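You operate a simulated robot arm through the tools that you are given. There is no shell and no other tool. Be economical: measure what you need, move in short steps, check, and stop when the job is done.

The job below is to be done with a simulated robot arm. You get a single attempt, and the scene is never put back.

JOB
Tidy up at the green mat. At the end: the orange stubby brush is in the top worktop drawer; the green bottle is on the blue mat; whatever was shut is shut again. Leave all else as you found it, and nothing knocked over. Set down upright: green bottle.

It is judged by the outcome, as a careful person would: the job done as asked, and still so three seconds after it is handed in. It fails if anything else is knocked over, pushed out of place, dropped, spilled or broken.

ROBOT AND FRAMES
A 6-joint arm with a two-finger parallel gripper, fixed in place. Base frame: the origin is at the foot of the arm, x ahead of it, y to its left, z up. Readings come in mm, degrees, newtons and seconds.
With the tool pointing down near the work surface it reaches from about 240 to 660 mm from the base axis. Its first joint turns from -66.0 to 66.0 degrees. Payload 2.9 kg.
The tool frame sits at the grasp point between the pads (the TCP): z along the fingers, y along the line on which they close. The tips reach 30 mm beyond it. The gripper opens to 110 mm. The fingers are 20 mm wide and 10 mm thick; the gripper's body (48 by 112 mm) begins 55 mm behind the TCP.
Orientation is told as [roll, pitch, yaw] about the base's x, y, z axes, in that order, counted from this pose: with the fingers straight down and closing along the base's y, the tool's x points along the base's -x, its y along +y and its z along -z.

CONTROLS
- The arm moves only by the tool jog_arm. Its argument "plan" is a list that holds one entry, the list of rows, each a list of 7 numbers: the shift along the base's x, y, z in units of 40 mm (1.0 is 40 mm), then the turn, a rotation vector about the base's x, y, z in units of 8 degrees (1.0 is 8 degrees), then the gripper command, from -1 (fully open) to 1 (shut), values between in proportion. In form: [[[tx, ty, tz, rx, ry, rz, gripper], ...]]. A call has 1 to 20 rows; each row shifts and turns the commanded pose from where the row before left it. A call with a number of a shift or a turn outside -1 to 1 is refused whole. Each row takes 0.2 s and may step no farther than 50 mm and 8.6 degrees from the row before; otherwise, or with a gripper value out of range, the whole call is refused. A pose out of reach is approached as far as the arm can. The call stops where the force on the tool passes 40 N (or 10 N more than at its start, if that is more) or the arm is blocked; 0.2 s more then pass. The fingers move at their own pace (about 108 mm/s each) and stop on an object; they squeeze with about 29 N. The grip force told is the motor's: it shows also when the fingers shut on nothing. Time passes only in rows, and 0.2 s behind the last, so rows that do not move let the fingers close. It gives the time, the measured TCP pose, the force on the tool (base axes), the opening and the grip force at its end, in the units of the frame above (readings bear some noise), with the torque about the TCP (base axes, N m) and any sound that the robot's microphone picked up, and new pictures: "pictures" is both (left out), scene, wrist or none.
- Cameras (640 x 400 px; columns grow to the right, rows downward): "scene" is fixed at [39.5, 453.6, 1354.8]; the picture's right is [-0.96, -0.28, 0.00], its down [-0.24, 0.80, -0.56] and it looks along [0.16, -0.53, -0.83] (base axes); focal length 214 px, centre (320, 200). "wrist" rides on the gripper at [72, 17, -103] in the tool frame; the picture's right is [-0.23, 0.97, 0.00], its down [-0.76, -0.18, -0.62] and it looks along [-0.61, -0.14, 0.78] (tool axes); focal length 222 px, centre (320, 200).
- probe_pixels(camera, pixels): for up to 12 pixels [column, row] of the newest picture of that camera ("zoom" is the newest enlarged one), the place [x, y, z] in the base frame of the surface seen there, good to about 2 mm, but the place of the scene camera against the robot may be out by one fixed shift of up to 25 mm in any direction. The clock stands still meanwhile.
- close_up(camera, box): a new picture of the part [left, top, right, bottom] of that camera's present view, enlarged. The clock stands still meanwhile.
- close_job(): hands the job in; it is judged then, once.

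Keep the steps short. Do not move on a guess: measure, check each grasp and each placing, and mend mistakes. In all there are 80 turns and 200 pictures (those below and enlarged ones count). Leave the gripper open and the arm clear of the work at the hand-in unless told otherwise, and finish with a single line.

The tools are called as name(argument=value, ...) on one line, values as JSON. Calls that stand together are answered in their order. jog_arm: Moves the arm, as the interface text tells. Its arguments: {"type":"object","properties":{"plan":{"type":"array","items":{"type":"array","items":{"type":"array","items":{"type":"number"}}}},"pictures":{"type":"string","enum":["both","scene","wrist","none"]}},"required":["plan"]} The other tools are called the same way: probe_pixels (camera, pixels) gives the place of the surface under pixels of a picture; close_up (camera, box) takes an enlarged picture of a part of a camera's view; close_job () hands the job in.

At the start:

```text
time_s: 0.0
tool_pos: [364.3, -134.4, 1238.8]
ee_rot: [0.0, 0.0, 0.1]
ft_force: [-0.3, -0.4, 0.1]
wrist_torque: [-0.03, -0.01, -0.01]
opening: 110.1
grip_force: 0.0
```

scene: 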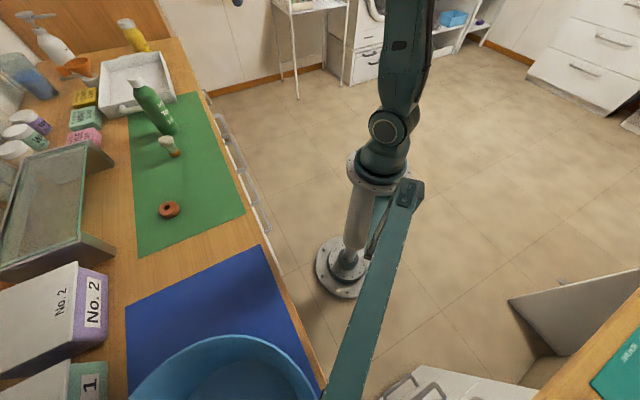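
wrist: 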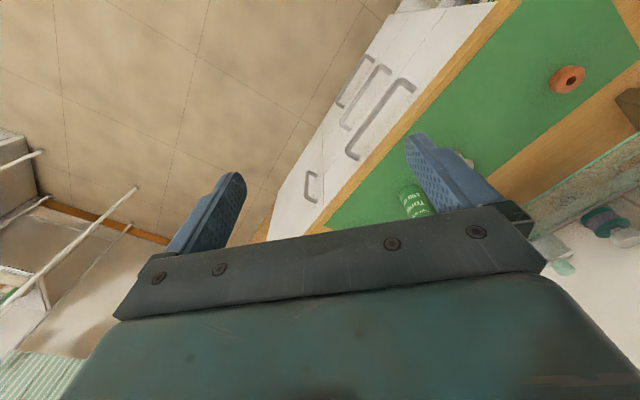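

I see the worktop at left with the green mat, bottle (150,105), brush (168,147), a brown ring (169,209), and the blue mat (215,320) with a blue bowl at it. First I enlarge and measure.

close_up(camera="scene", box=[100, 60, 300, 185])

close_up(camera="scene", box=[80, 180, 400, 400])

probe_pixels(camera="scene", pixels=[[136, 84], [150, 105], [168, 130], [166, 140], [175, 153], [169, 209], [200, 200], [200, 310], [225, 345], [126, 310], [262, 248], [300, 370]])

probe_pixels(camera="scene", pixels=[[215, 125], [225, 145], [240, 165], [250, 195], [262, 220], [205, 100], [240, 205], [235, 190], [280, 270], [130, 120], [137, 252], [150, 350]])

```text
3.20 times, centred on (200, 122) of scene
```

zoom: 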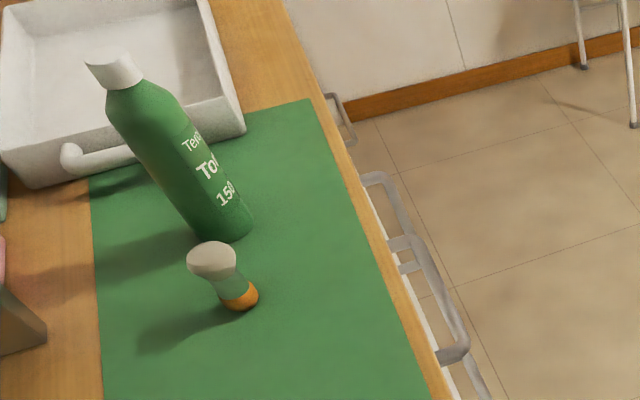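

```text
1.82 times, centred on (240, 290) of scene
```

zoom: 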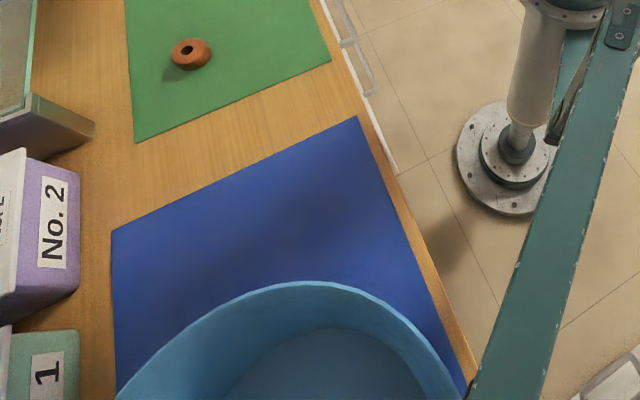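

```text
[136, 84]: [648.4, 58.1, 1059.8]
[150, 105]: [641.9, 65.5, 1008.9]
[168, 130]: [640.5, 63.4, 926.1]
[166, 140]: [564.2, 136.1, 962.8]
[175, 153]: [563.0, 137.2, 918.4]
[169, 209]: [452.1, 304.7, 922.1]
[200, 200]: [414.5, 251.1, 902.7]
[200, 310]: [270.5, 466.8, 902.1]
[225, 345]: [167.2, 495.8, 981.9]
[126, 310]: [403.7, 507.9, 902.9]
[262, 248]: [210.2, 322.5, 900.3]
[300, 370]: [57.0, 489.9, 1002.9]
```

```text
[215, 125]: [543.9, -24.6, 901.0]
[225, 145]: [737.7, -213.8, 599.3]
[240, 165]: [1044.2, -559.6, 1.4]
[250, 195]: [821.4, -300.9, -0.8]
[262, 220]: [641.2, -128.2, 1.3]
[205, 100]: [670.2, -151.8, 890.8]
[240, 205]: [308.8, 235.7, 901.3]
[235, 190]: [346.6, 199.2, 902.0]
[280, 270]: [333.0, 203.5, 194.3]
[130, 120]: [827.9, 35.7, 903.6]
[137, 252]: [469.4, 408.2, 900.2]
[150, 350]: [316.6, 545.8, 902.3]
```

Worktop is at z≈900, its edge running diagonally. Next I look at the drawer fronts in the wrist view (370,100) and the handles in the scene view.

close_up(camera="wrist", box=[260, 0, 580, 220])

close_up(camera="scene", box=[195, 80, 295, 280])

probe_pixels(camera="wrist", pixels=[[408, 83], [352, 154], [380, 120], [386, 70], [345, 125], [372, 62], [340, 104], [311, 175], [310, 198], [420, 60], [340, 180], [480, 10]])

```text
1.82 times, centred on (420, 110) of wrist
```

zoom: 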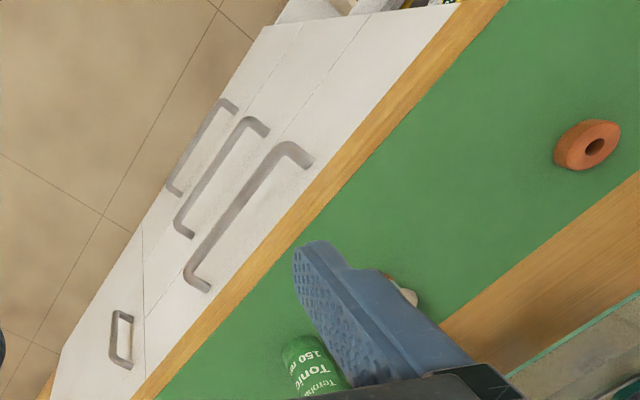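

```text
2.00 times, centred on (245, 180) of scene
```

zoom: 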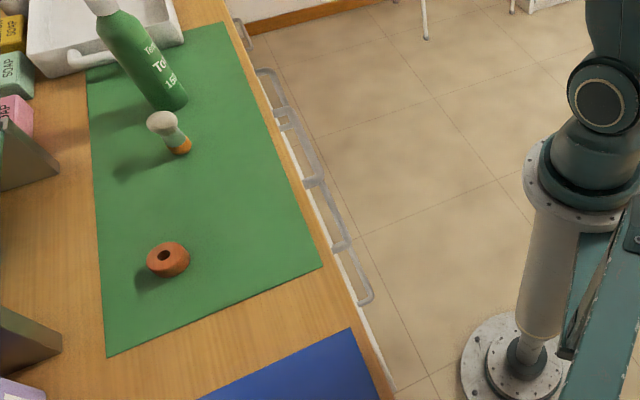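

```text
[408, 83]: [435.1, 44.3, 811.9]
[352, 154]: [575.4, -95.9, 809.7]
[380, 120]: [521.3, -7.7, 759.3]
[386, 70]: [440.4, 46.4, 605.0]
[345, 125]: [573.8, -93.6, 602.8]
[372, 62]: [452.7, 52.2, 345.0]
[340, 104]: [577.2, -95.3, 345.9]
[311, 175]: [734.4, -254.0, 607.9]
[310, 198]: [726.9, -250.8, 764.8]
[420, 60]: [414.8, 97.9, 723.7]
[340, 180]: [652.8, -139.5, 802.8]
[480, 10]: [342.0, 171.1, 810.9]
```

The top drawer's handle is a horizontal bar at z≈811 from (435,44) to (575,-96), its front normal at 45°. I move 160 mm left and 40 mm ahead, staying high, to see bottle and brush through the accurate wrist camera.

jog_arm(plan=[[[0.25, 1, 0, 0, 0, 0, -1], [0.25, 1, 0, 0, 0, 0, -1], [0.25, 1, 0, 0, 0, 0, -1], [0.25, 1, 0, 0, 0, 0, -1]]])

```text
time_s: 1.0
tool_pos: [404.0, 26.4, 1239.0]
ee_rot: [0.0, 0.0, -0.1]
ft_force: [-0.3, 0.3, -0.4]
wrist_torque: [-0.03, 0.0, 0.0]
opening: 110.1
grip_force: 0.1
```

scene: 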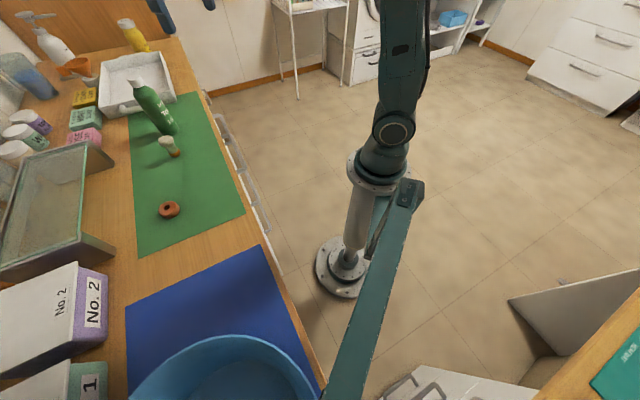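
wrist: 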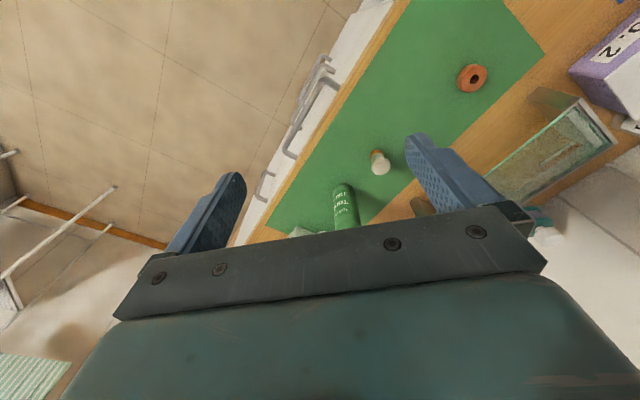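

Image-down is forward in the wrist view; the bottle hides at (345,215) behind the gripper. I go 120 mm farther ahead to reveal it.

jog_arm(plan=[[[1, 0.2, 0, 0, 0, 0, -1], [1, 0.2, 0, 0, 0, 0, -1], [0.8, 0.2, 0, 0, 0, 0, -1]]], pictures="wrist")

```text
time_s: 1.8
tool_pos: [515.4, 49.8, 1237.5]
ee_rot: [-0.1, 0.1, -0.1]
ft_force: [0.6, -0.3, 0.1]
wrist_torque: [0.01, -0.01, 0.02]
opening: 110.3
grip_force: 0.0
```

wrist: 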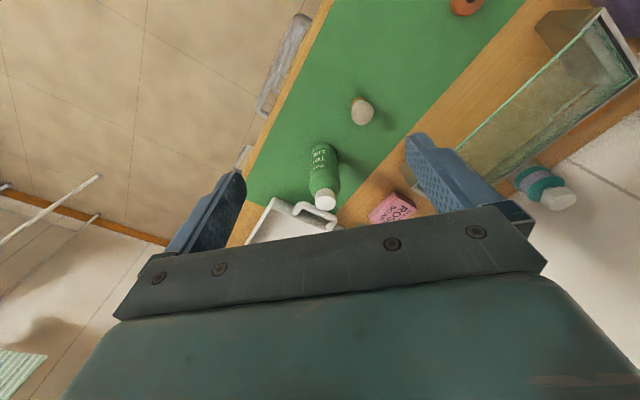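

Now bottle (325,175), cap (326,199) and brush (362,110) are all visible. I enlarge and probe them.

close_up(camera="wrist", box=[240, 70, 440, 230])

probe_pixels(camera="wrist", pixels=[[326, 196], [324, 204], [316, 198], [334, 198], [312, 180], [337, 180], [323, 150], [325, 172], [312, 150], [333, 150], [320, 144], [329, 189]])

probe_pixels(camera="wrist", pixels=[[362, 113], [352, 112], [372, 113], [362, 123], [362, 104], [357, 99], [356, 97], [300, 210], [330, 213], [400, 150], [340, 130], [395, 205]])

```text
2.50 times, centred on (340, 150) of wrist
```

zoom: 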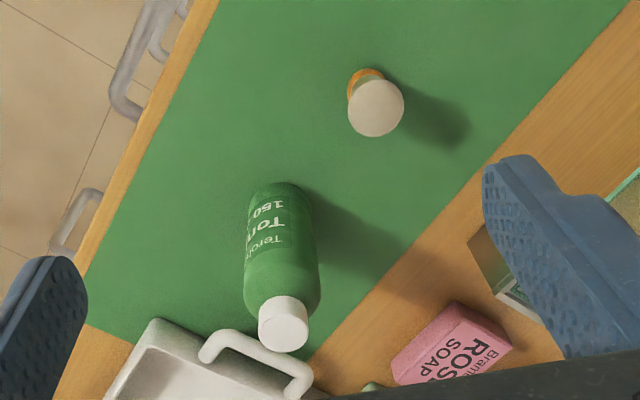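

```text
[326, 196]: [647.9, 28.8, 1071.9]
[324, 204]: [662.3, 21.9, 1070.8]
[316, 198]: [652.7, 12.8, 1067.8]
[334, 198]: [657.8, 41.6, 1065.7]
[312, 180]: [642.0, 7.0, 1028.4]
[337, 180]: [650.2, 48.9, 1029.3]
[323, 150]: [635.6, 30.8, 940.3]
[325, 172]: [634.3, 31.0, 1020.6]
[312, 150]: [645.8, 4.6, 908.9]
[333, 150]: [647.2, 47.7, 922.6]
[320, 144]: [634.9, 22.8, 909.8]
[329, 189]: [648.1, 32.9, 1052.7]
```

```text
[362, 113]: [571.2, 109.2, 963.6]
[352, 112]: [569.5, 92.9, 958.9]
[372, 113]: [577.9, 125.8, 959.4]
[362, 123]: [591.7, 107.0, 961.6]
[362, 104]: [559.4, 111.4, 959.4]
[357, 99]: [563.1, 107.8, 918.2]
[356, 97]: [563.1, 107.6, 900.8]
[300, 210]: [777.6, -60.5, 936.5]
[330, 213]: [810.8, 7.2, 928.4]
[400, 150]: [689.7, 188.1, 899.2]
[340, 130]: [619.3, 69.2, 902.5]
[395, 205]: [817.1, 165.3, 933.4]
```

Bottle axis ≈ (656, 28), cap top 1072, width ≈45 mm, with the shoulder above ~1030. I move over it at height first and check the reach.

jog_arm(plan=[[[1, -0.15, 0, 0, 0, 0, -1], [1, -0.15, 0, 0, 0, 0, -1], [1, -0.15, -0.5, 0, 0, 0, -1], [0.5, -0.1, -1, 0, 0, 0, -1], [0, 0, -1, 0, 0, 0, -1]]])

```text
time_s: 3.0
tool_pos: [605.3, 28.2, 1126.4]
ee_rot: [0.0, -0.1, -0.1]
ft_force: [0.0, 0.4, -0.1]
wrist_torque: [-0.03, 0.01, 0.01]
opening: 110.1
grip_force: 0.1
out of reach, approached as far as the arm can: row 2, 3
```

scene: 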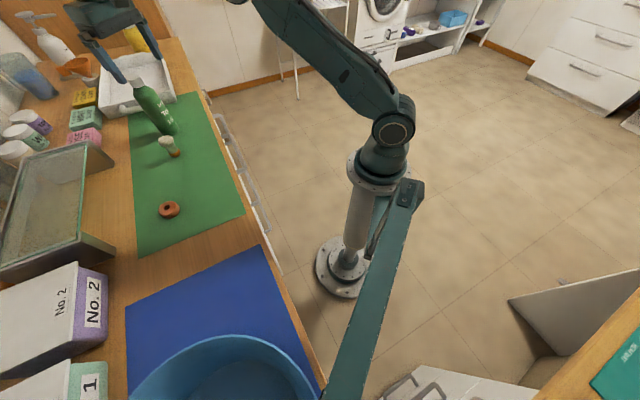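
wrist: 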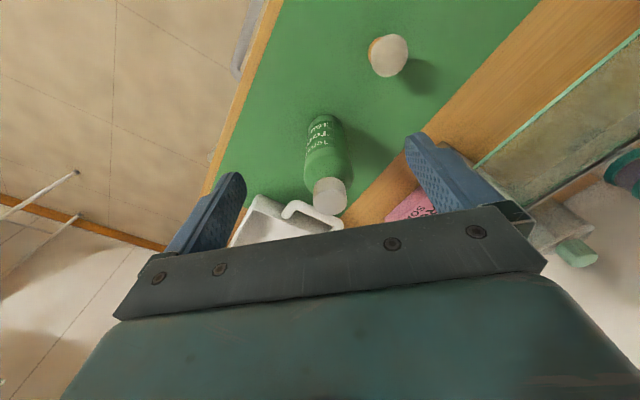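

The arm cannot reach over it straight down up here, so I tilt the tool 45° (fingers forward-down, still closing along y), narrow the opening to ~80 mm, and stage at about (571, 28, 1085).

jog_arm(plan=[[[-0.14, 0, -0.17, 0, -0.9375, 0, -0.45], [-0.14, 0, -0.17, 0, -0.9375, 0, -0.45], [-0.14, 0, -0.17, 0, -0.9375, 0, -0.45], [-0.14, 0, -0.17, 0, -0.9375, 0, -0.45], [-0.14, 0, -0.17, 0, -0.9375, 0, -0.45], [-0.14, 0, -0.17, 0, -0.9375, 0, -0.45]]])

```text
time_s: 4.4
tool_pos: [570.3, 28.7, 1084.4]
ee_rot: [0.1, -45.0, 0.0]
ft_force: [0.9, 0.3, 0.7]
wrist_torque: [-0.02, -0.01, 0.0]
opening: 79.6
grip_force: 0.0
```

scene: 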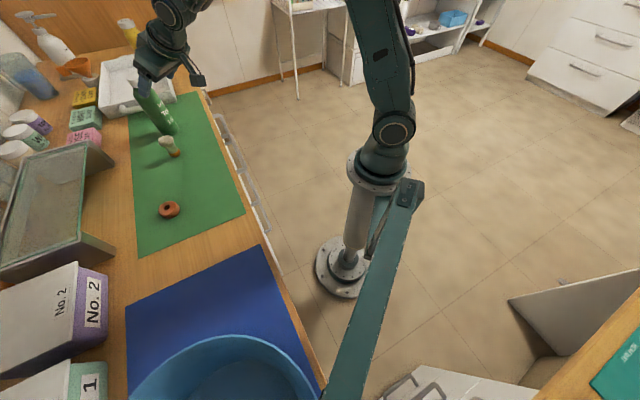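
wrist: 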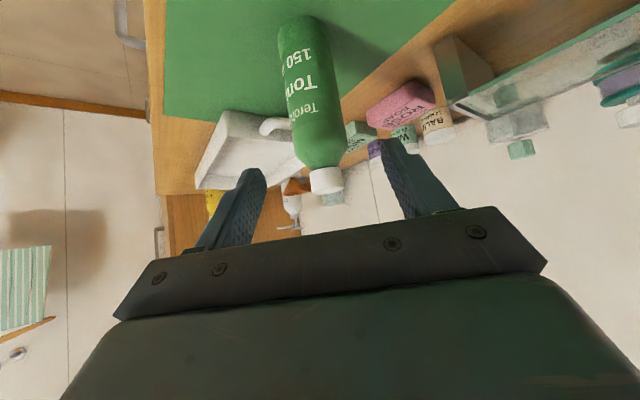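

Opening is 80 mm around a bottle centred at column ~325. I probe its edges to confirm centre line before advancing.

probe_pixels(camera="wrist", pixels=[[294, 130], [343, 130], [317, 130], [280, 40], [328, 40], [304, 40], [326, 180], [316, 180], [340, 180], [298, 155], [341, 155], [322, 168]])

```text
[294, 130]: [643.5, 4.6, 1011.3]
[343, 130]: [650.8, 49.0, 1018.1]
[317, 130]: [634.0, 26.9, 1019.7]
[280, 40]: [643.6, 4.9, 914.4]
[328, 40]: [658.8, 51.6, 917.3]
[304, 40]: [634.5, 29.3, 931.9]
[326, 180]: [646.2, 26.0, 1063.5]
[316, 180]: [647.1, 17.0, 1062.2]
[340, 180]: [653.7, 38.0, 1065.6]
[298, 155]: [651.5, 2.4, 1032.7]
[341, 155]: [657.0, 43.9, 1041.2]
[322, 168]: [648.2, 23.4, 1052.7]
```

Centre ≈ (659, 27), diameter ≈50. I advance along the finger direction in short steps to about (657, 27, 1000).

jog_arm(plan=[[[0.54, -0.01, -0.53, 0, 0, 0, -0.45], [0.54, -0.01, -0.53, 0, 0, 0, -0.45], [0.54, -0.01, -0.53, 0, 0, 0, -0.45], [0.54, 0, -0.53, 0, 0, 0, -0.45]]])

```text
time_s: 5.4
tool_pos: [658.3, 28.3, 1001.8]
ee_rot: [0.0, -45.2, 0.0]
ft_force: [-1.0, -0.5, 2.4]
wrist_torque: [0.01, -0.06, 0.02]
opening: 79.6
grip_force: 0.1
```

scene: 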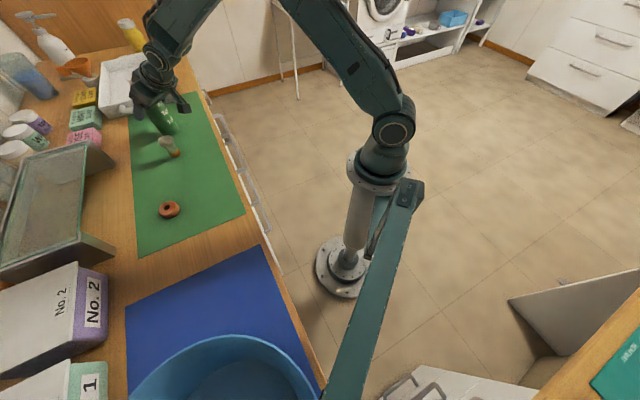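
wrist: 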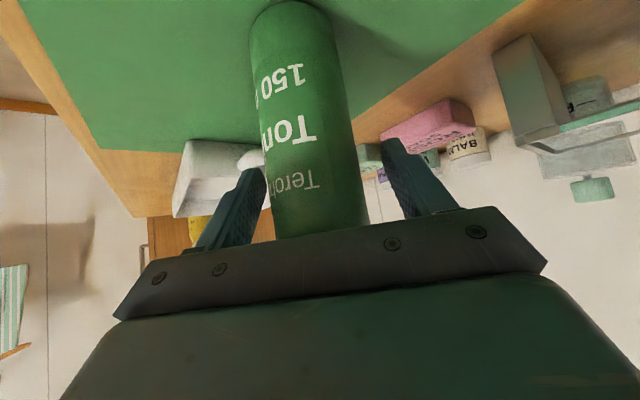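

Bottle is between the pads. I close without moving.

jog_arm(plan=[[[0, 0, 0, 0, 0, 0, 1], [0, 0, 0, 0, 0, 0, 1], [0, 0, 0, 0, 0, 0, 1]]], pictures="wrist")

```text
time_s: 6.2
tool_pos: [657.3, 27.2, 1000.8]
ee_rot: [0.1, -45.1, 0.1]
ft_force: [1.2, -1.1, 3.6]
wrist_torque: [-0.02, -0.27, 0.01]
opening: 52.9
grip_force: 28.9
```

wrist: 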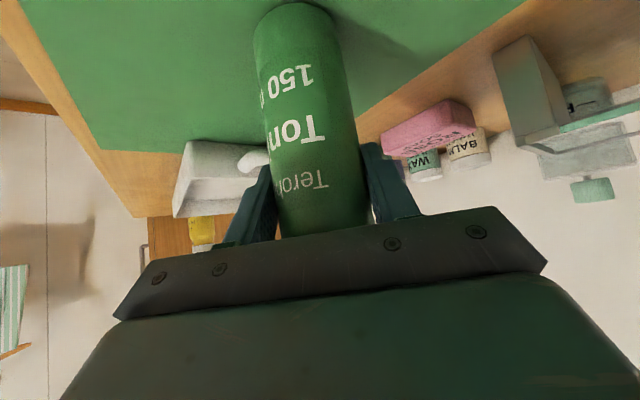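

Held (52.9 mm, 29 N). Lift straight up 40 mm, then up and back.

jog_arm(plan=[[[0, 0, 0.25, 0, 0, 0, 1], [0, 0, 0.75, 0, 0, 0, 1], [-0.3, 0, 1, 0, 0, 0, 1], [-0.5, 0, 1, 0, 0, 0, 1]]])

```text
time_s: 7.2
tool_pos: [626.5, 26.5, 1118.3]
ee_rot: [0.1, -44.9, 0.0]
ft_force: [1.4, -0.2, -2.0]
wrist_torque: [0.02, -0.01, 0.02]
opening: 52.8
grip_force: 29.0
```

scene: 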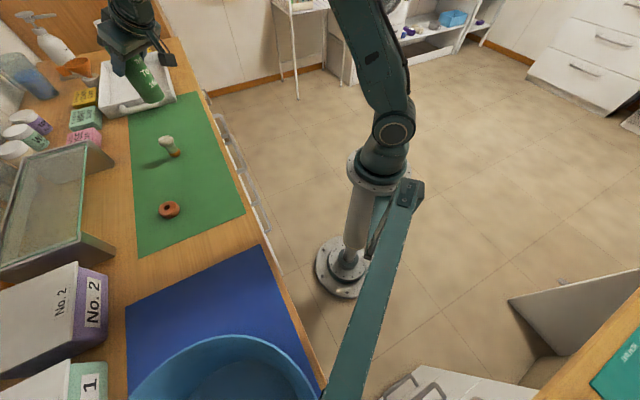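
wrist: 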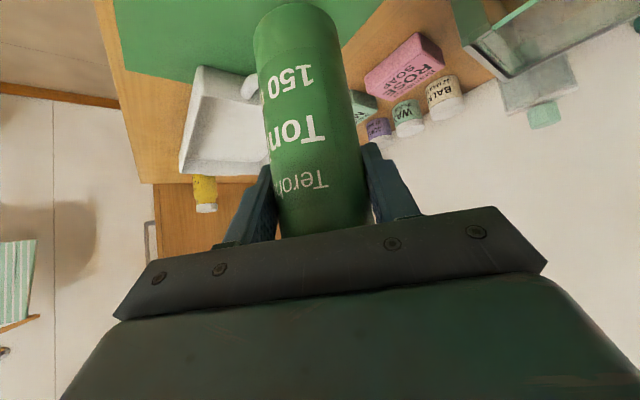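

Bottle is lifted cleanly. Before swinging, I measure the free part of the blue mat and the bowl rim in the scene picture (rim at about (235,336)).

probe_pixels(camera="scene", pixels=[[235, 335], [237, 337], [200, 343], [270, 347], [168, 358], [295, 370], [145, 385], [215, 331], [180, 300], [260, 250], [240, 260], [127, 312]])

close_up(camera="scene", box=[100, 240, 340, 400])

```text
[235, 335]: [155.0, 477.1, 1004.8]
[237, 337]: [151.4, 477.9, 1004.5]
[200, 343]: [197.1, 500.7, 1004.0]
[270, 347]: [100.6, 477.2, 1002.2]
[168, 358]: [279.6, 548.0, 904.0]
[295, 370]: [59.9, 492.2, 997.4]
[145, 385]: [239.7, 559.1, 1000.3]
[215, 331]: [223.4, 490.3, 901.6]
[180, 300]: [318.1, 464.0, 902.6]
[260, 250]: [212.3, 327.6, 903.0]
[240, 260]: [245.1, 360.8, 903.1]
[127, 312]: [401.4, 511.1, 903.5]
```

```text
2.50 times, centred on (220, 320) of scene
```

zoom: 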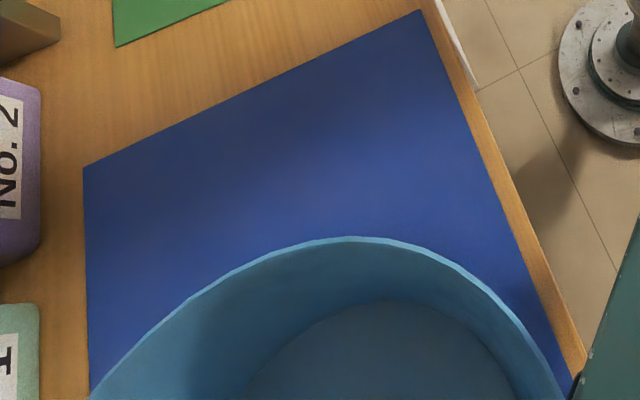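

Free mat spot: scene (270,452), about robot frame (267,429) after the scene shift I derived (≈ -3,-23). I retract to radius ~506 and up a bit, then swing round the base by 55° keeping the fingers radial.

jog_arm(plan=[[[-1, 0, 0.4, 0, 0, 0, 1], [-1, 0, 0.4, 0, 0, 0, 1], [-1, 0, 0.2, 0, 0, 0, 1], [-0.083, 0.93, 0, 0, 0, 0.529, 1], [-0.152, 0.921, 0, 0, 0, 0.529, 1], [-0.22, 0.908, 0, 0, 0, 0.529, 1], [-0.286, 0.889, 0, 0, 0, 0.529, 1], [-0.35, 0.866, 0, 0, 0, 0.529, 1], [-0.414, 0.837, 0, 0, 0, 0.529, 1], [-0.474, 0.805, 0, 0, 0, 0.529, 1], [-0.532, 0.768, 0, 0, 0, 0.529, 1], [-0.588, 0.726, 0, 0, 0, 0.529, 1], [-0.639, 0.681, 0, 0, 0, 0.529, 1], [-0.687, 0.632, 0, 0, 0, 0.529, 1], [-0.732, 0.58, 0, 0, 0, 0.529, 1], [-0.773, 0.524, 0, 0, 0, 0.529, 1]]])

```text
time_s: 10.6
tool_pos: [266.7, 430.8, 1160.1]
ee_rot: [0.1, -44.9, 55.1]
ft_force: [-0.5, 0.2, -1.9]
wrist_torque: [-0.06, 0.03, 0.02]
opening: 52.7
grip_force: 28.9
```

scene: 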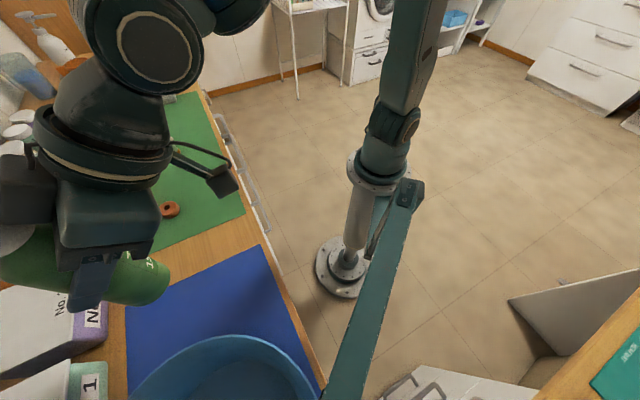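
wrist: 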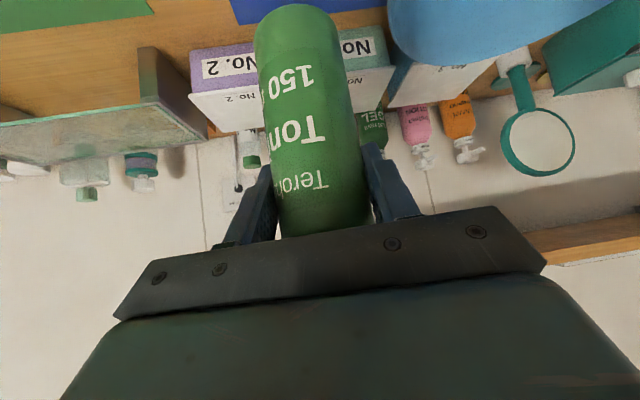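

I check the mat's far edge and bowl in the accurate wrist view.

probe_pixels(camera="wrist", pixels=[[230, 3], [236, 15], [239, 26], [250, 18], [345, 5], [380, 5], [392, 10], [388, 25], [395, 45], [420, 10], [239, 10], [375, 20]])

close_up(camera="wrist", box=[200, 0, 440, 80])

```text
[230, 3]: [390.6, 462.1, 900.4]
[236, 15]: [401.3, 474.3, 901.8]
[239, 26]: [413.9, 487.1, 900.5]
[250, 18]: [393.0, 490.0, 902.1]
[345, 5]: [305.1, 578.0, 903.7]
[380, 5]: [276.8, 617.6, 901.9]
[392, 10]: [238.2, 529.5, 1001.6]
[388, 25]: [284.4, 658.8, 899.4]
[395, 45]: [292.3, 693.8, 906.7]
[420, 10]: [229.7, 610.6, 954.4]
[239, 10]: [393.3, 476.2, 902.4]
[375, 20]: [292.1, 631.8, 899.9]
```

```text
2.67 times, centred on (320, 40) of wrist
```

zoom: 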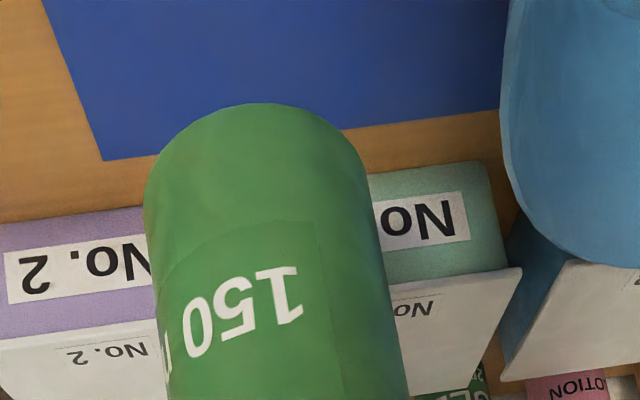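

Mat edge is clear: target shifted slightly to (275,423) leaves ~54 mm to the mat edge and ample space to the bowl. Lower 140 mm.

jog_arm(plan=[[[0.1, -0.1, -0.7, 0, 0, 0, 1], [0.1, -0.1, -0.9, 0, 0, 0, 1], [0, 0, -0.9, 0, 0, 0, 1], [0, 0, -0.8, 0, 0, 0, 1], [0, 0, -0.3, 0, 0, 0, 1]]])

```text
time_s: 11.8
tool_pos: [277.1, 422.0, 1015.6]
ee_rot: [0.0, -45.0, 55.0]
ft_force: [-0.4, 0.6, -2.7]
wrist_torque: [-0.03, 0.02, -0.03]
opening: 52.7
grip_force: 28.8
```

scene: 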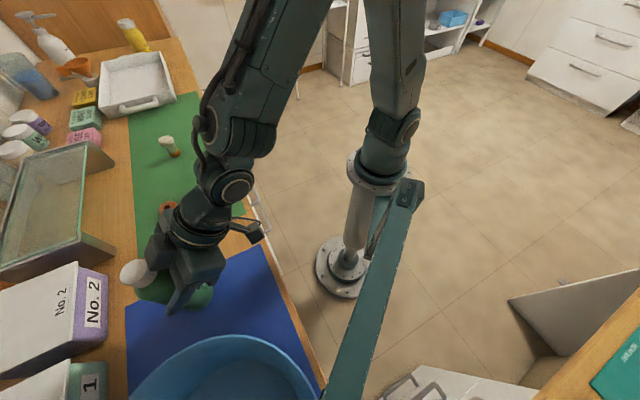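
wrist: 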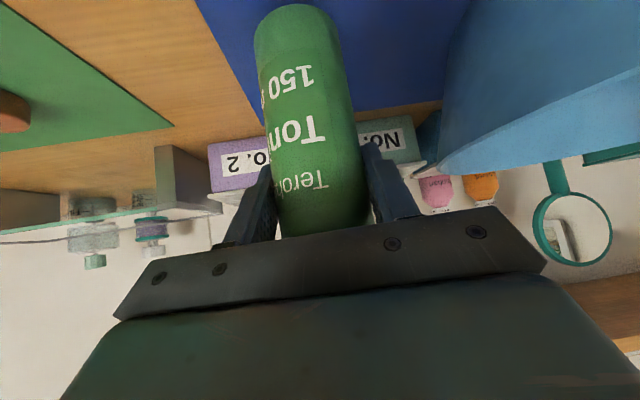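

About 14 mm to go. I creep down with small rows.

jog_arm(plan=[[[0, 0, -0.15, 0, 0, 0, 1], [0, 0, -0.1, 0, 0, 0, 1], [0, 0, -0.05, 0, 0, 0, 1], [0, 0, -0.025, 0, 0, 0, 1], [0, 0, 0, 0, 0, 0, 1]]], pictures="wrist")

```text
time_s: 13.0
tool_pos: [277.2, 422.1, 1002.5]
ee_rot: [0.0, -45.0, 55.0]
ft_force: [0.0, 0.7, -2.2]
wrist_torque: [-0.06, 0.05, 0.03]
opening: 52.6
grip_force: 28.7
```

wrist: 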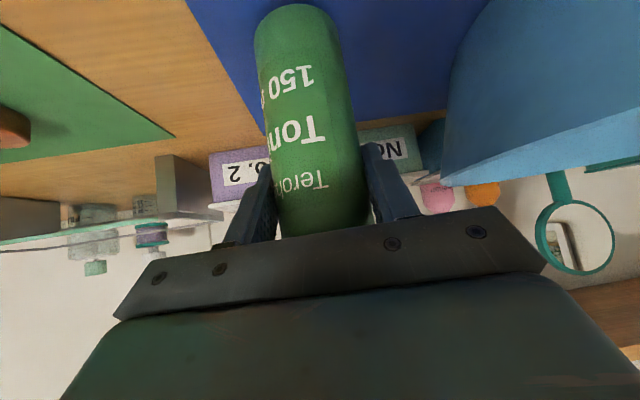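

Still hanging free (Fz −2.2). A few more 1 mm steps, watching for contact.

jog_arm(plan=[[[0, 0, -0.025, 0, 0, 0, 1], [0, 0, -0.025, 0, 0, 0, 1], [0, 0, 0, 0, 0, 0, 1]]], pictures="none")

```text
time_s: 13.8
tool_pos: [275.8, 421.8, 1001.0]
ee_rot: [0.0, -45.0, 55.0]
ft_force: [-0.5, -0.2, -1.8]
wrist_torque: [-0.01, 0.01, -0.02]
opening: 52.5
grip_force: 29.0
```

jog_arm(plan=[[[0, 0, -0.02, 0, 0, 0, 1], [0, 0, 0, 0, 0, 0, 1]]], pictures="none")

```text
time_s: 14.4
tool_pos: [276.6, 422.1, 1000.2]
ee_rot: [-0.1, -45.0, 55.0]
ft_force: [-0.7, 0.3, -0.6]
wrist_torque: [0.01, 0.02, 0.0]
opening: 52.6
grip_force: 29.2
```

Fz is rising: first contact. One more millimetre.

jog_arm(plan=[[[0, 0, -0.02, 0, 0, 0, 1], [0, 0, 0, 0, 0, 0, 1]]], pictures="none")

```text
time_s: 15.0
tool_pos: [277.6, 422.1, 999.8]
ee_rot: [0.0, -45.1, 54.9]
ft_force: [-1.3, -0.7, 6.0]
wrist_torque: [0.02, 0.0, 0.03]
opening: 52.4
grip_force: 28.8
```

Seated (Fz +6 N). Open to ~80 mm, wait.

jog_arm(plan=[[[0, 0, 0, 0, 0, 0, 0.0], [0, 0, 0, 0, 0, 0, -0.35], [0, 0, 0, 0, 0, 0, -0.4]]])

```text
time_s: 15.8
tool_pos: [277.0, 422.3, 999.5]
ee_rot: [0.1, -45.1, 55.0]
ft_force: [0.0, -1.8, 6.1]
wrist_torque: [0.05, 0.0, -0.02]
opening: 77.1
grip_force: 0.0
```

scene: 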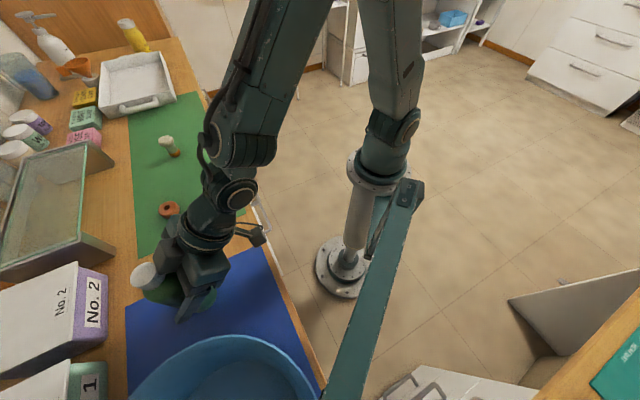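
wrist: 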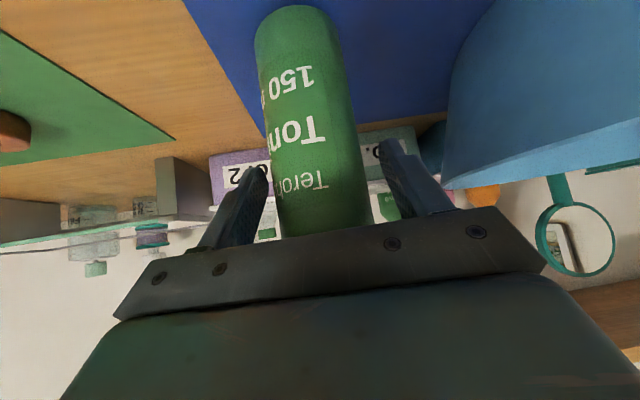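

Released; the residual Fz suggests the palm touches the bottle's shoulder, so I back out slowly exactly along the finger axis.

jog_arm(plan=[[[-0.04, -0.058, 0.07, 0, 0, 0, -0.4], [-0.1, -0.145, 0.177, 0, 0, 0, -0.4], [-0.2, -0.29, 0.354, 0, 0, 0, -0.4], [-0.3, -0.43, 0.53, 0, 0, 0, -0.4], [-0.4, -0.58, 0.7, 0, 0, 0, -0.4], [-0.2, -0.3, 0.9, 0, 0, 0, -0.4]]])

```text
time_s: 17.2
tool_pos: [229.3, 349.6, 1109.7]
ee_rot: [0.1, -45.1, 55.0]
ft_force: [0.0, 0.1, 0.5]
wrist_torque: [0.01, 0.01, 0.0]
opening: 77.1
grip_force: 0.0
```

scene: 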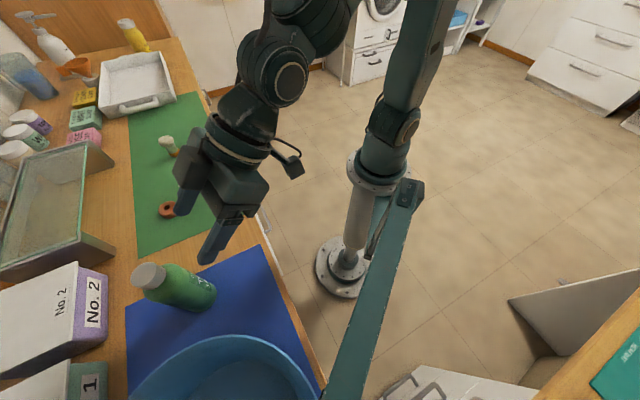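
wrist: 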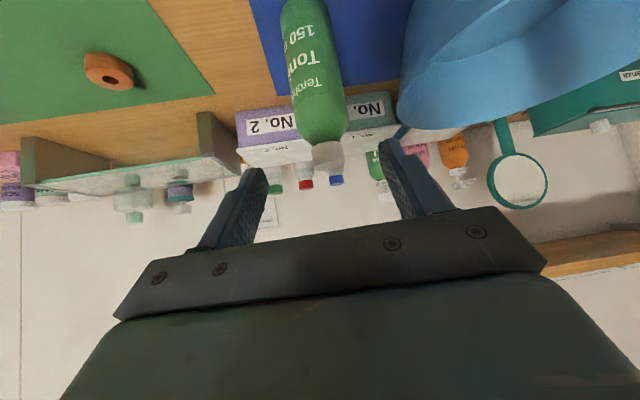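

The bottle stands on the blue mat. Now the drawer: I swing back at this height to about (406,-124), in front of the drawer, with yaw 45°.

jog_arm(plan=[[[0.34, -0.912, 0, 0, 0, -0.096, -0.2], [0.34, -0.912, 0, 0, 0, -0.096, -0.2], [0.34, -0.912, 0, 0, 0, -0.096, -0.2], [0.34, -0.912, 0, 0, 0, -0.096, -0.2], [0.34, -0.912, 0, 0, 0, -0.096, -0.2], [0.34, -0.912, 0, 0, 0, -0.096, -0.2], [0.34, -0.912, 0, 0, 0, -0.096, -0.2], [0.34, -0.912, 0, 0, 0, -0.096, -0.2], [0.34, -0.912, 0, 0, 0, -0.096, -0.2], [0.34, -0.912, 0, 0, 0, -0.096, -0.2], [0.34, -0.912, 0, 0, 0, -0.096, -0.2], [0.34, -0.912, 0, 0, 0, -0.096, -0.2], [0.34, -0.912, 0, 0, 0, -0.096, -0.2]]])

```text
time_s: 20.0
tool_pos: [405.2, -124.1, 1108.3]
ee_rot: [0.0, -45.0, 45.0]
ft_force: [0.0, -0.3, -0.4]
wrist_torque: [0.02, 0.0, -0.02]
opening: 66.1
grip_force: 0.0
```

scene: 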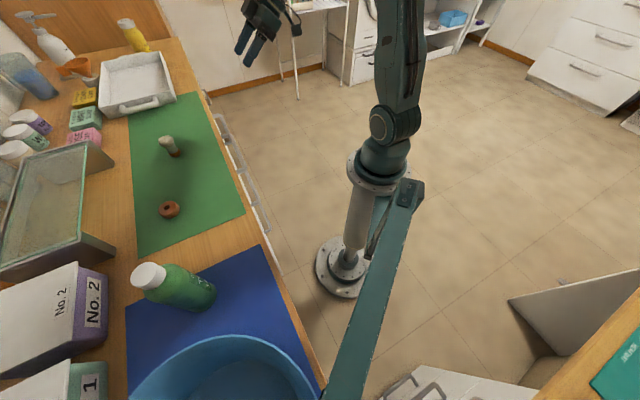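
wrist: 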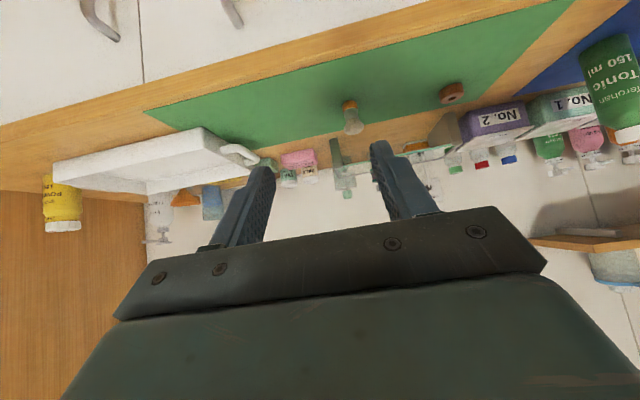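

I check the drawer front and worktop edge here, then tilt to horizontal (6 rows) and roll the gripper −90° about the pointing direction (12 rows), staying high and clear.

probe_pixels(camera="wrist", pixels=[[230, 18], [238, 25], [222, 5], [300, 50], [300, 56], [300, 64], [300, 40], [60, 90], [60, 110], [115, 35]])

jog_arm(plan=[[[0, 0, 0, 0.663, -0.663, 0, -0.2], [0, 0, 0, 0.663, -0.663, 0, -0.2], [0, 0, 0, 0.663, -0.663, 0, -0.2], [0, 0, 0, 0.663, -0.663, 0, -0.2], [0, 0, 0, 0.663, -0.663, 0, -0.2], [0, 0, 0, 0.663, -0.663, 0, -0.2], [0, 0, 0, -0.663, -0.663, 0, -0.2], [0, 0, 0, -0.663, -0.663, 0, -0.2], [0, 0, 0, -0.663, -0.663, 0, -0.2], [0, 0, 0, -0.663, -0.663, 0, -0.2], [0, 0, 0, -0.663, -0.663, 0, -0.2], [0, 0, 0, -0.663, -0.663, 0, -0.2], [0, 0, 0, -0.663, -0.663, 0, -0.2], [0, 0, 0, -0.663, -0.663, 0, -0.2], [0, 0, 0, -0.663, -0.663, 0, -0.2], [0, 0, 0, -0.663, -0.663, 0, -0.2], [0, 0, 0, -0.663, -0.663, 0, -0.2], [0, 0, 0, -0.663, -0.663, 0, -0.2]]])

```text
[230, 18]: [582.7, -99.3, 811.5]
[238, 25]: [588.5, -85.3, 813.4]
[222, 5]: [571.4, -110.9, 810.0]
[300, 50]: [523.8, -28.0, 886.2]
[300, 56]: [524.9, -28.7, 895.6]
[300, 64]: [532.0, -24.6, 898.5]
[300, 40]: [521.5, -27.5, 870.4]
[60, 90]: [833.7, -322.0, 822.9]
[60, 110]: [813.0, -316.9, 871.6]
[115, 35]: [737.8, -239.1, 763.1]
```

```text
time_s: 23.8
tool_pos: [463.0, -91.3, 1126.2]
ee_rot: [-89.0, 0.1, 122.9]
ft_force: [0.4, -1.2, 0.7]
wrist_torque: [0.03, 0.0, 0.03]
opening: 65.7
grip_force: 0.1
out of reach, approached as far as the arm can: row 5, 6, 14, 15, 16, 17, 18
```

scene: 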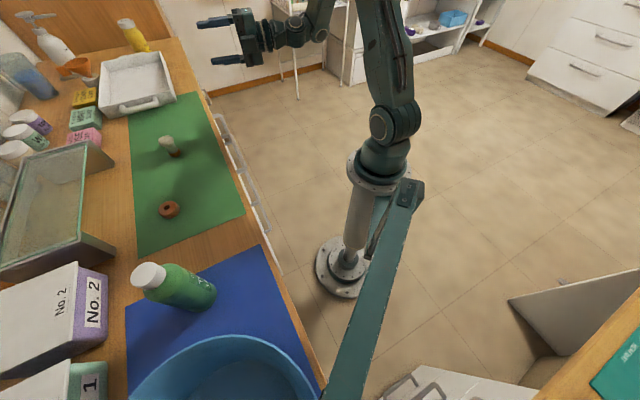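
wrist: 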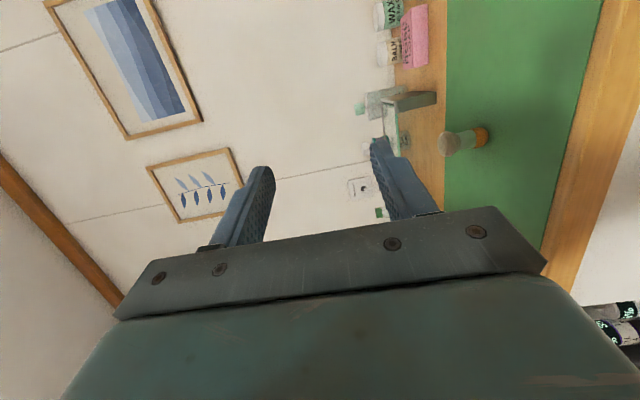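

The reach limit shifted the pose: tool is horizontal but at azimuth 33°. I back off 60 mm from the front, turn +12° and lower 120 mm, where there should be more reach.

jog_arm(plan=[[[-0.5, -0.5, -0.2, 0, 0, 0, -0.2], [-0.5, -0.5, -0.6, 0, 0, 0, -0.2], [0, 0, -1, 0, 0, 0.5, -0.2], [0, 0, -1, 0, 0, 0.5, -0.2], [0, 0, -0.5, 0, 0, 0.5, -0.2]]])

```text
time_s: 25.0
tool_pos: [523.5, -81.5, 1032.5]
ee_rot: [-86.7, 0.0, 134.0]
ft_force: [-0.2, 0.4, -0.1]
wrist_torque: [0.01, 0.0, -0.04]
opening: 65.9
grip_force: 0.0
out of reach, approached as far as the arm can: row 1, 2, 3, 4, 5
```

scene: 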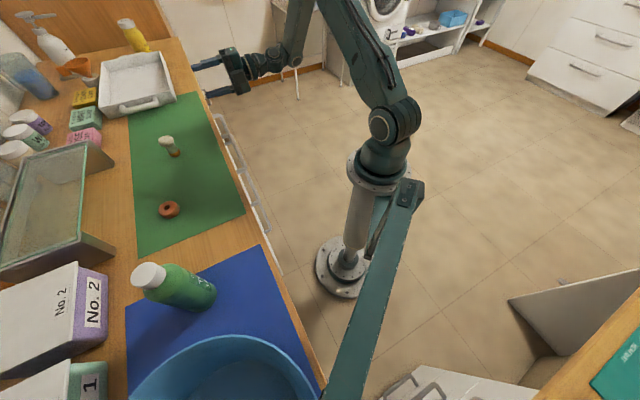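
wrist: 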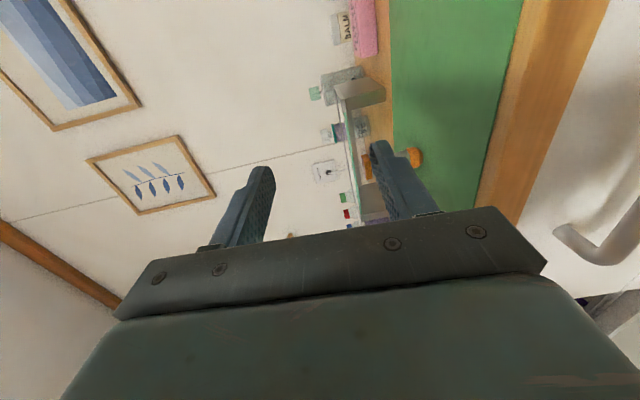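

Near-horizontal pushes a wrist limit. A tilt of about 55° should still clear the worktop lip (n≈350, overhanging the front at n≈363). I tilt back 30° and draw to n≈200, t≈375.

jog_arm(plan=[[[-0.73, -0.26, 0, -0.663, 0.663, 0, -0.2], [-0.73, -0.26, 0, -0.663, 0.663, 0, -0.2], [-0.73, -0.26, 0, -0.663, 0.663, 0, -0.2], [-0.73, -0.26, 0, -0.663, 0.663, 0, -0.2]]])

```text
time_s: 26.0
tool_pos: [407.7, -123.5, 1032.5]
ee_rot: [-57.5, 0.1, 134.3]
ft_force: [-0.1, -0.1, 0.2]
wrist_torque: [0.01, 0.02, 0.06]
opening: 66.4
grip_force: 0.1
```

scene: 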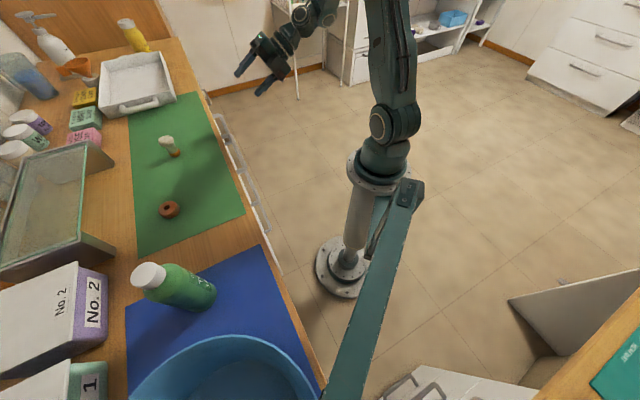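
wrist: 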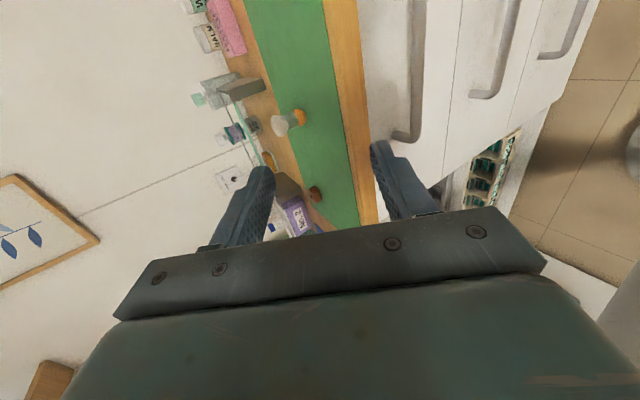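

That pose is fully reached (57.5° tilt, azimuth 44.3°). The top handle is well seen at (415,60)–(400,138). I enlarge and probe it.

close_up(camera="wrist", box=[330, 0, 490, 160])

probe_pixels(camera="wrist", pixels=[[419, 20], [416, 70], [413, 110], [422, 70], [410, 70], [398, 135], [385, 80], [440, 80], [350, 80], [362, 80], [428, 70], [419, 2]])

```text
2.50 times, centred on (410, 80) of wrist
```

zoom: 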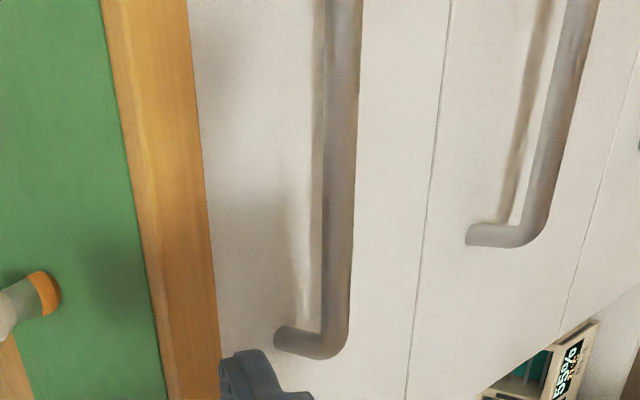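

```text
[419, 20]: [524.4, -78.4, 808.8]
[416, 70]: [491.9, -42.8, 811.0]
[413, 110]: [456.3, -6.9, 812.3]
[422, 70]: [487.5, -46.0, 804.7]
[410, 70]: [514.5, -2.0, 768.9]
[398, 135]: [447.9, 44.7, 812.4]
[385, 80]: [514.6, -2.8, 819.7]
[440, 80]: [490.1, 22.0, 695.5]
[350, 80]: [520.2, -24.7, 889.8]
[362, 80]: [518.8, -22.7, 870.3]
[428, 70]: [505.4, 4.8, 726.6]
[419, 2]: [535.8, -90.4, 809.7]
```

Bar: centre about n≈320, z≈806, t≈378, ~14 mm thick, with ~34 mm gap to the front (n 362). I narrow to 40 mm opening and lower to a waypoint n≈220, z≈870 in line with the bar.

jog_arm(plan=[[[0.07, 0.06, -0.8, 0, 0, 0.09, 0.27], [0.07, 0.06, -0.8, 0, 0, 0, 0.27], [0.07, 0.06, -0.8, 0, 0, 0, 0.27], [0.07, 0.06, -0.8, 0, 0, 0, 0.27], [0.07, 0.06, -0.86, 0, 0, 0, 0.27]]])

```text
time_s: 27.2
tool_pos: [427.8, -111.2, 874.1]
ee_rot: [-57.5, 0.1, 135.1]
ft_force: [0.0, 0.0, -0.1]
wrist_torque: [0.0, -0.02, 0.02]
opening: 39.8
grip_force: 0.2
out of reach, approached as far as the arm can: row 5
```

scene: 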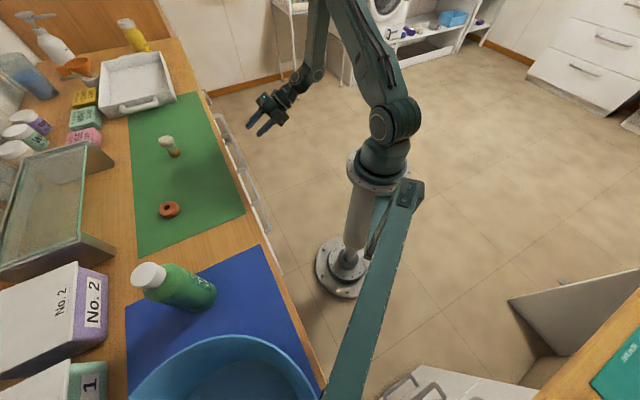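
wrist: 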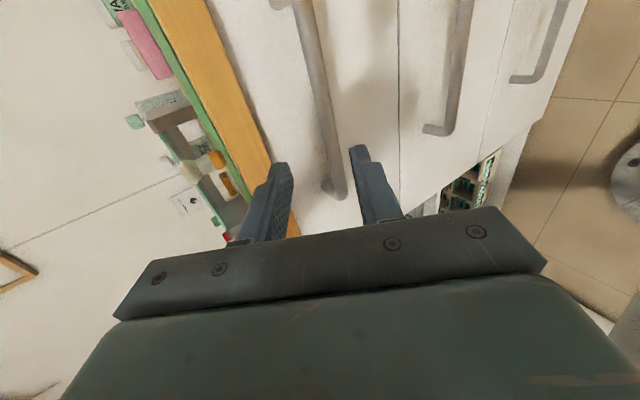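

Close to the limit but fine. The bar lies between the fingers in view at (322,100). I re-measure it from here.

probe_pixels(camera="wrist", pixels=[[312, 60], [316, 60], [308, 60], [318, 90], [324, 90], [329, 90], [326, 130], [333, 130], [338, 130], [300, 90], [350, 90], [340, 185]])

close_up(camera="wrist", box=[240, 20, 440, 220])

```text
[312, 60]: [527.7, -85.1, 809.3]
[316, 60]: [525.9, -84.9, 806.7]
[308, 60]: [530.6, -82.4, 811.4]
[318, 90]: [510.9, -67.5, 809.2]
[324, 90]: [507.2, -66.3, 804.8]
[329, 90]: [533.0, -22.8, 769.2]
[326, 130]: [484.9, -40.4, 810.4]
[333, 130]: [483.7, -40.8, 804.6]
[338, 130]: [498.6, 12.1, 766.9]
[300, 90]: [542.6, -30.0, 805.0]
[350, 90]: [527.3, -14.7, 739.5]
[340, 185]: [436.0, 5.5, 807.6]
```

```text
2.00 times, centred on (340, 120) of wrist
```

zoom: 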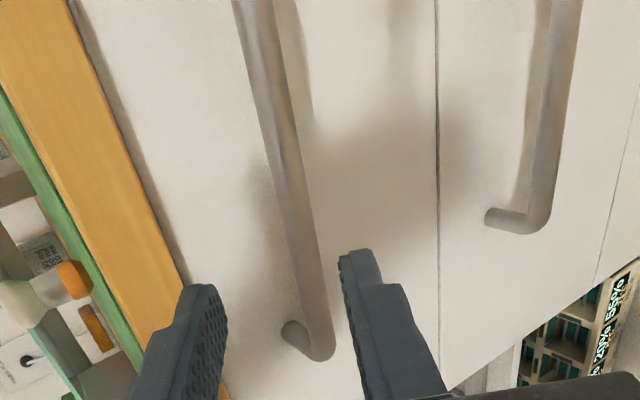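

Bar centre ≈ n 318, z 805.5. I advance ~88 mm forward and 64 mm down so the bar sits 8 mm beyond the TCP.

jog_arm(plan=[[[0.375, 0.4, -0.55, 0, 0, 0, 0.27], [0.375, 0.4, -0.35, 0, 0, 0, 0.27], [0.375, 0.4, -0.35, 0, 0, 0, 0.27], [0.375, 0.4, -0.35, 0, 0, 0, 0.27]]])

```text
time_s: 28.2
tool_pos: [488.7, -47.0, 810.5]
ee_rot: [-57.7, 0.3, 135.2]
ft_force: [0.2, 0.6, -0.3]
wrist_torque: [-0.01, -0.01, 0.0]
opening: 40.2
grip_force: 0.1
```

scene: 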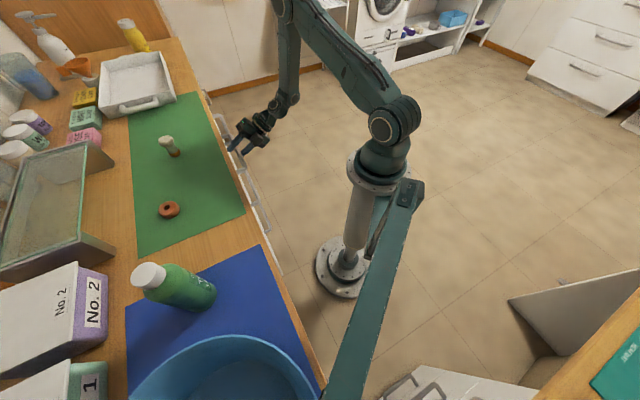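
wrist: 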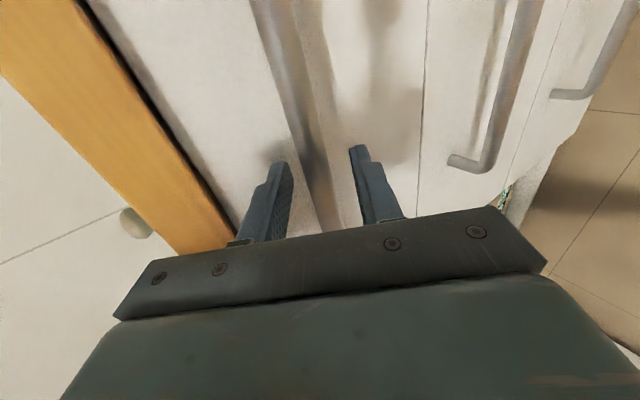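

The bar runs between the fingers. Close on it.

jog_arm(plan=[[[0, 0, 0, 0, 0, 0, 0.6], [0, 0, 0, 0, 0, 0, 1], [0, 0, 0, 0, 0, 0, 1]]], pictures="wrist")

```text
time_s: 29.0
tool_pos: [488.5, -47.8, 810.2]
ee_rot: [-57.7, 0.3, 135.1]
ft_force: [0.5, 1.2, 6.5]
wrist_torque: [0.19, 0.06, 0.02]
opening: 15.5
grip_force: 44.5
```

wrist: 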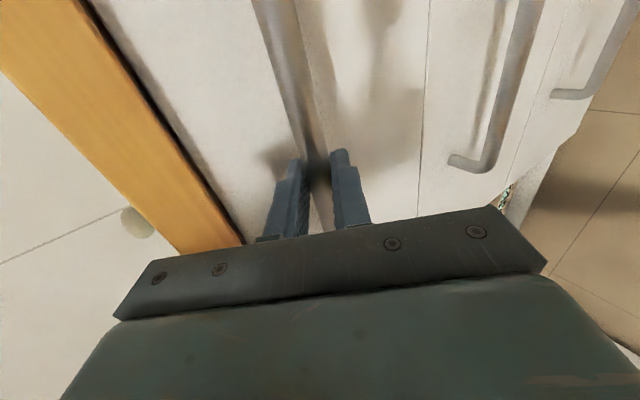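

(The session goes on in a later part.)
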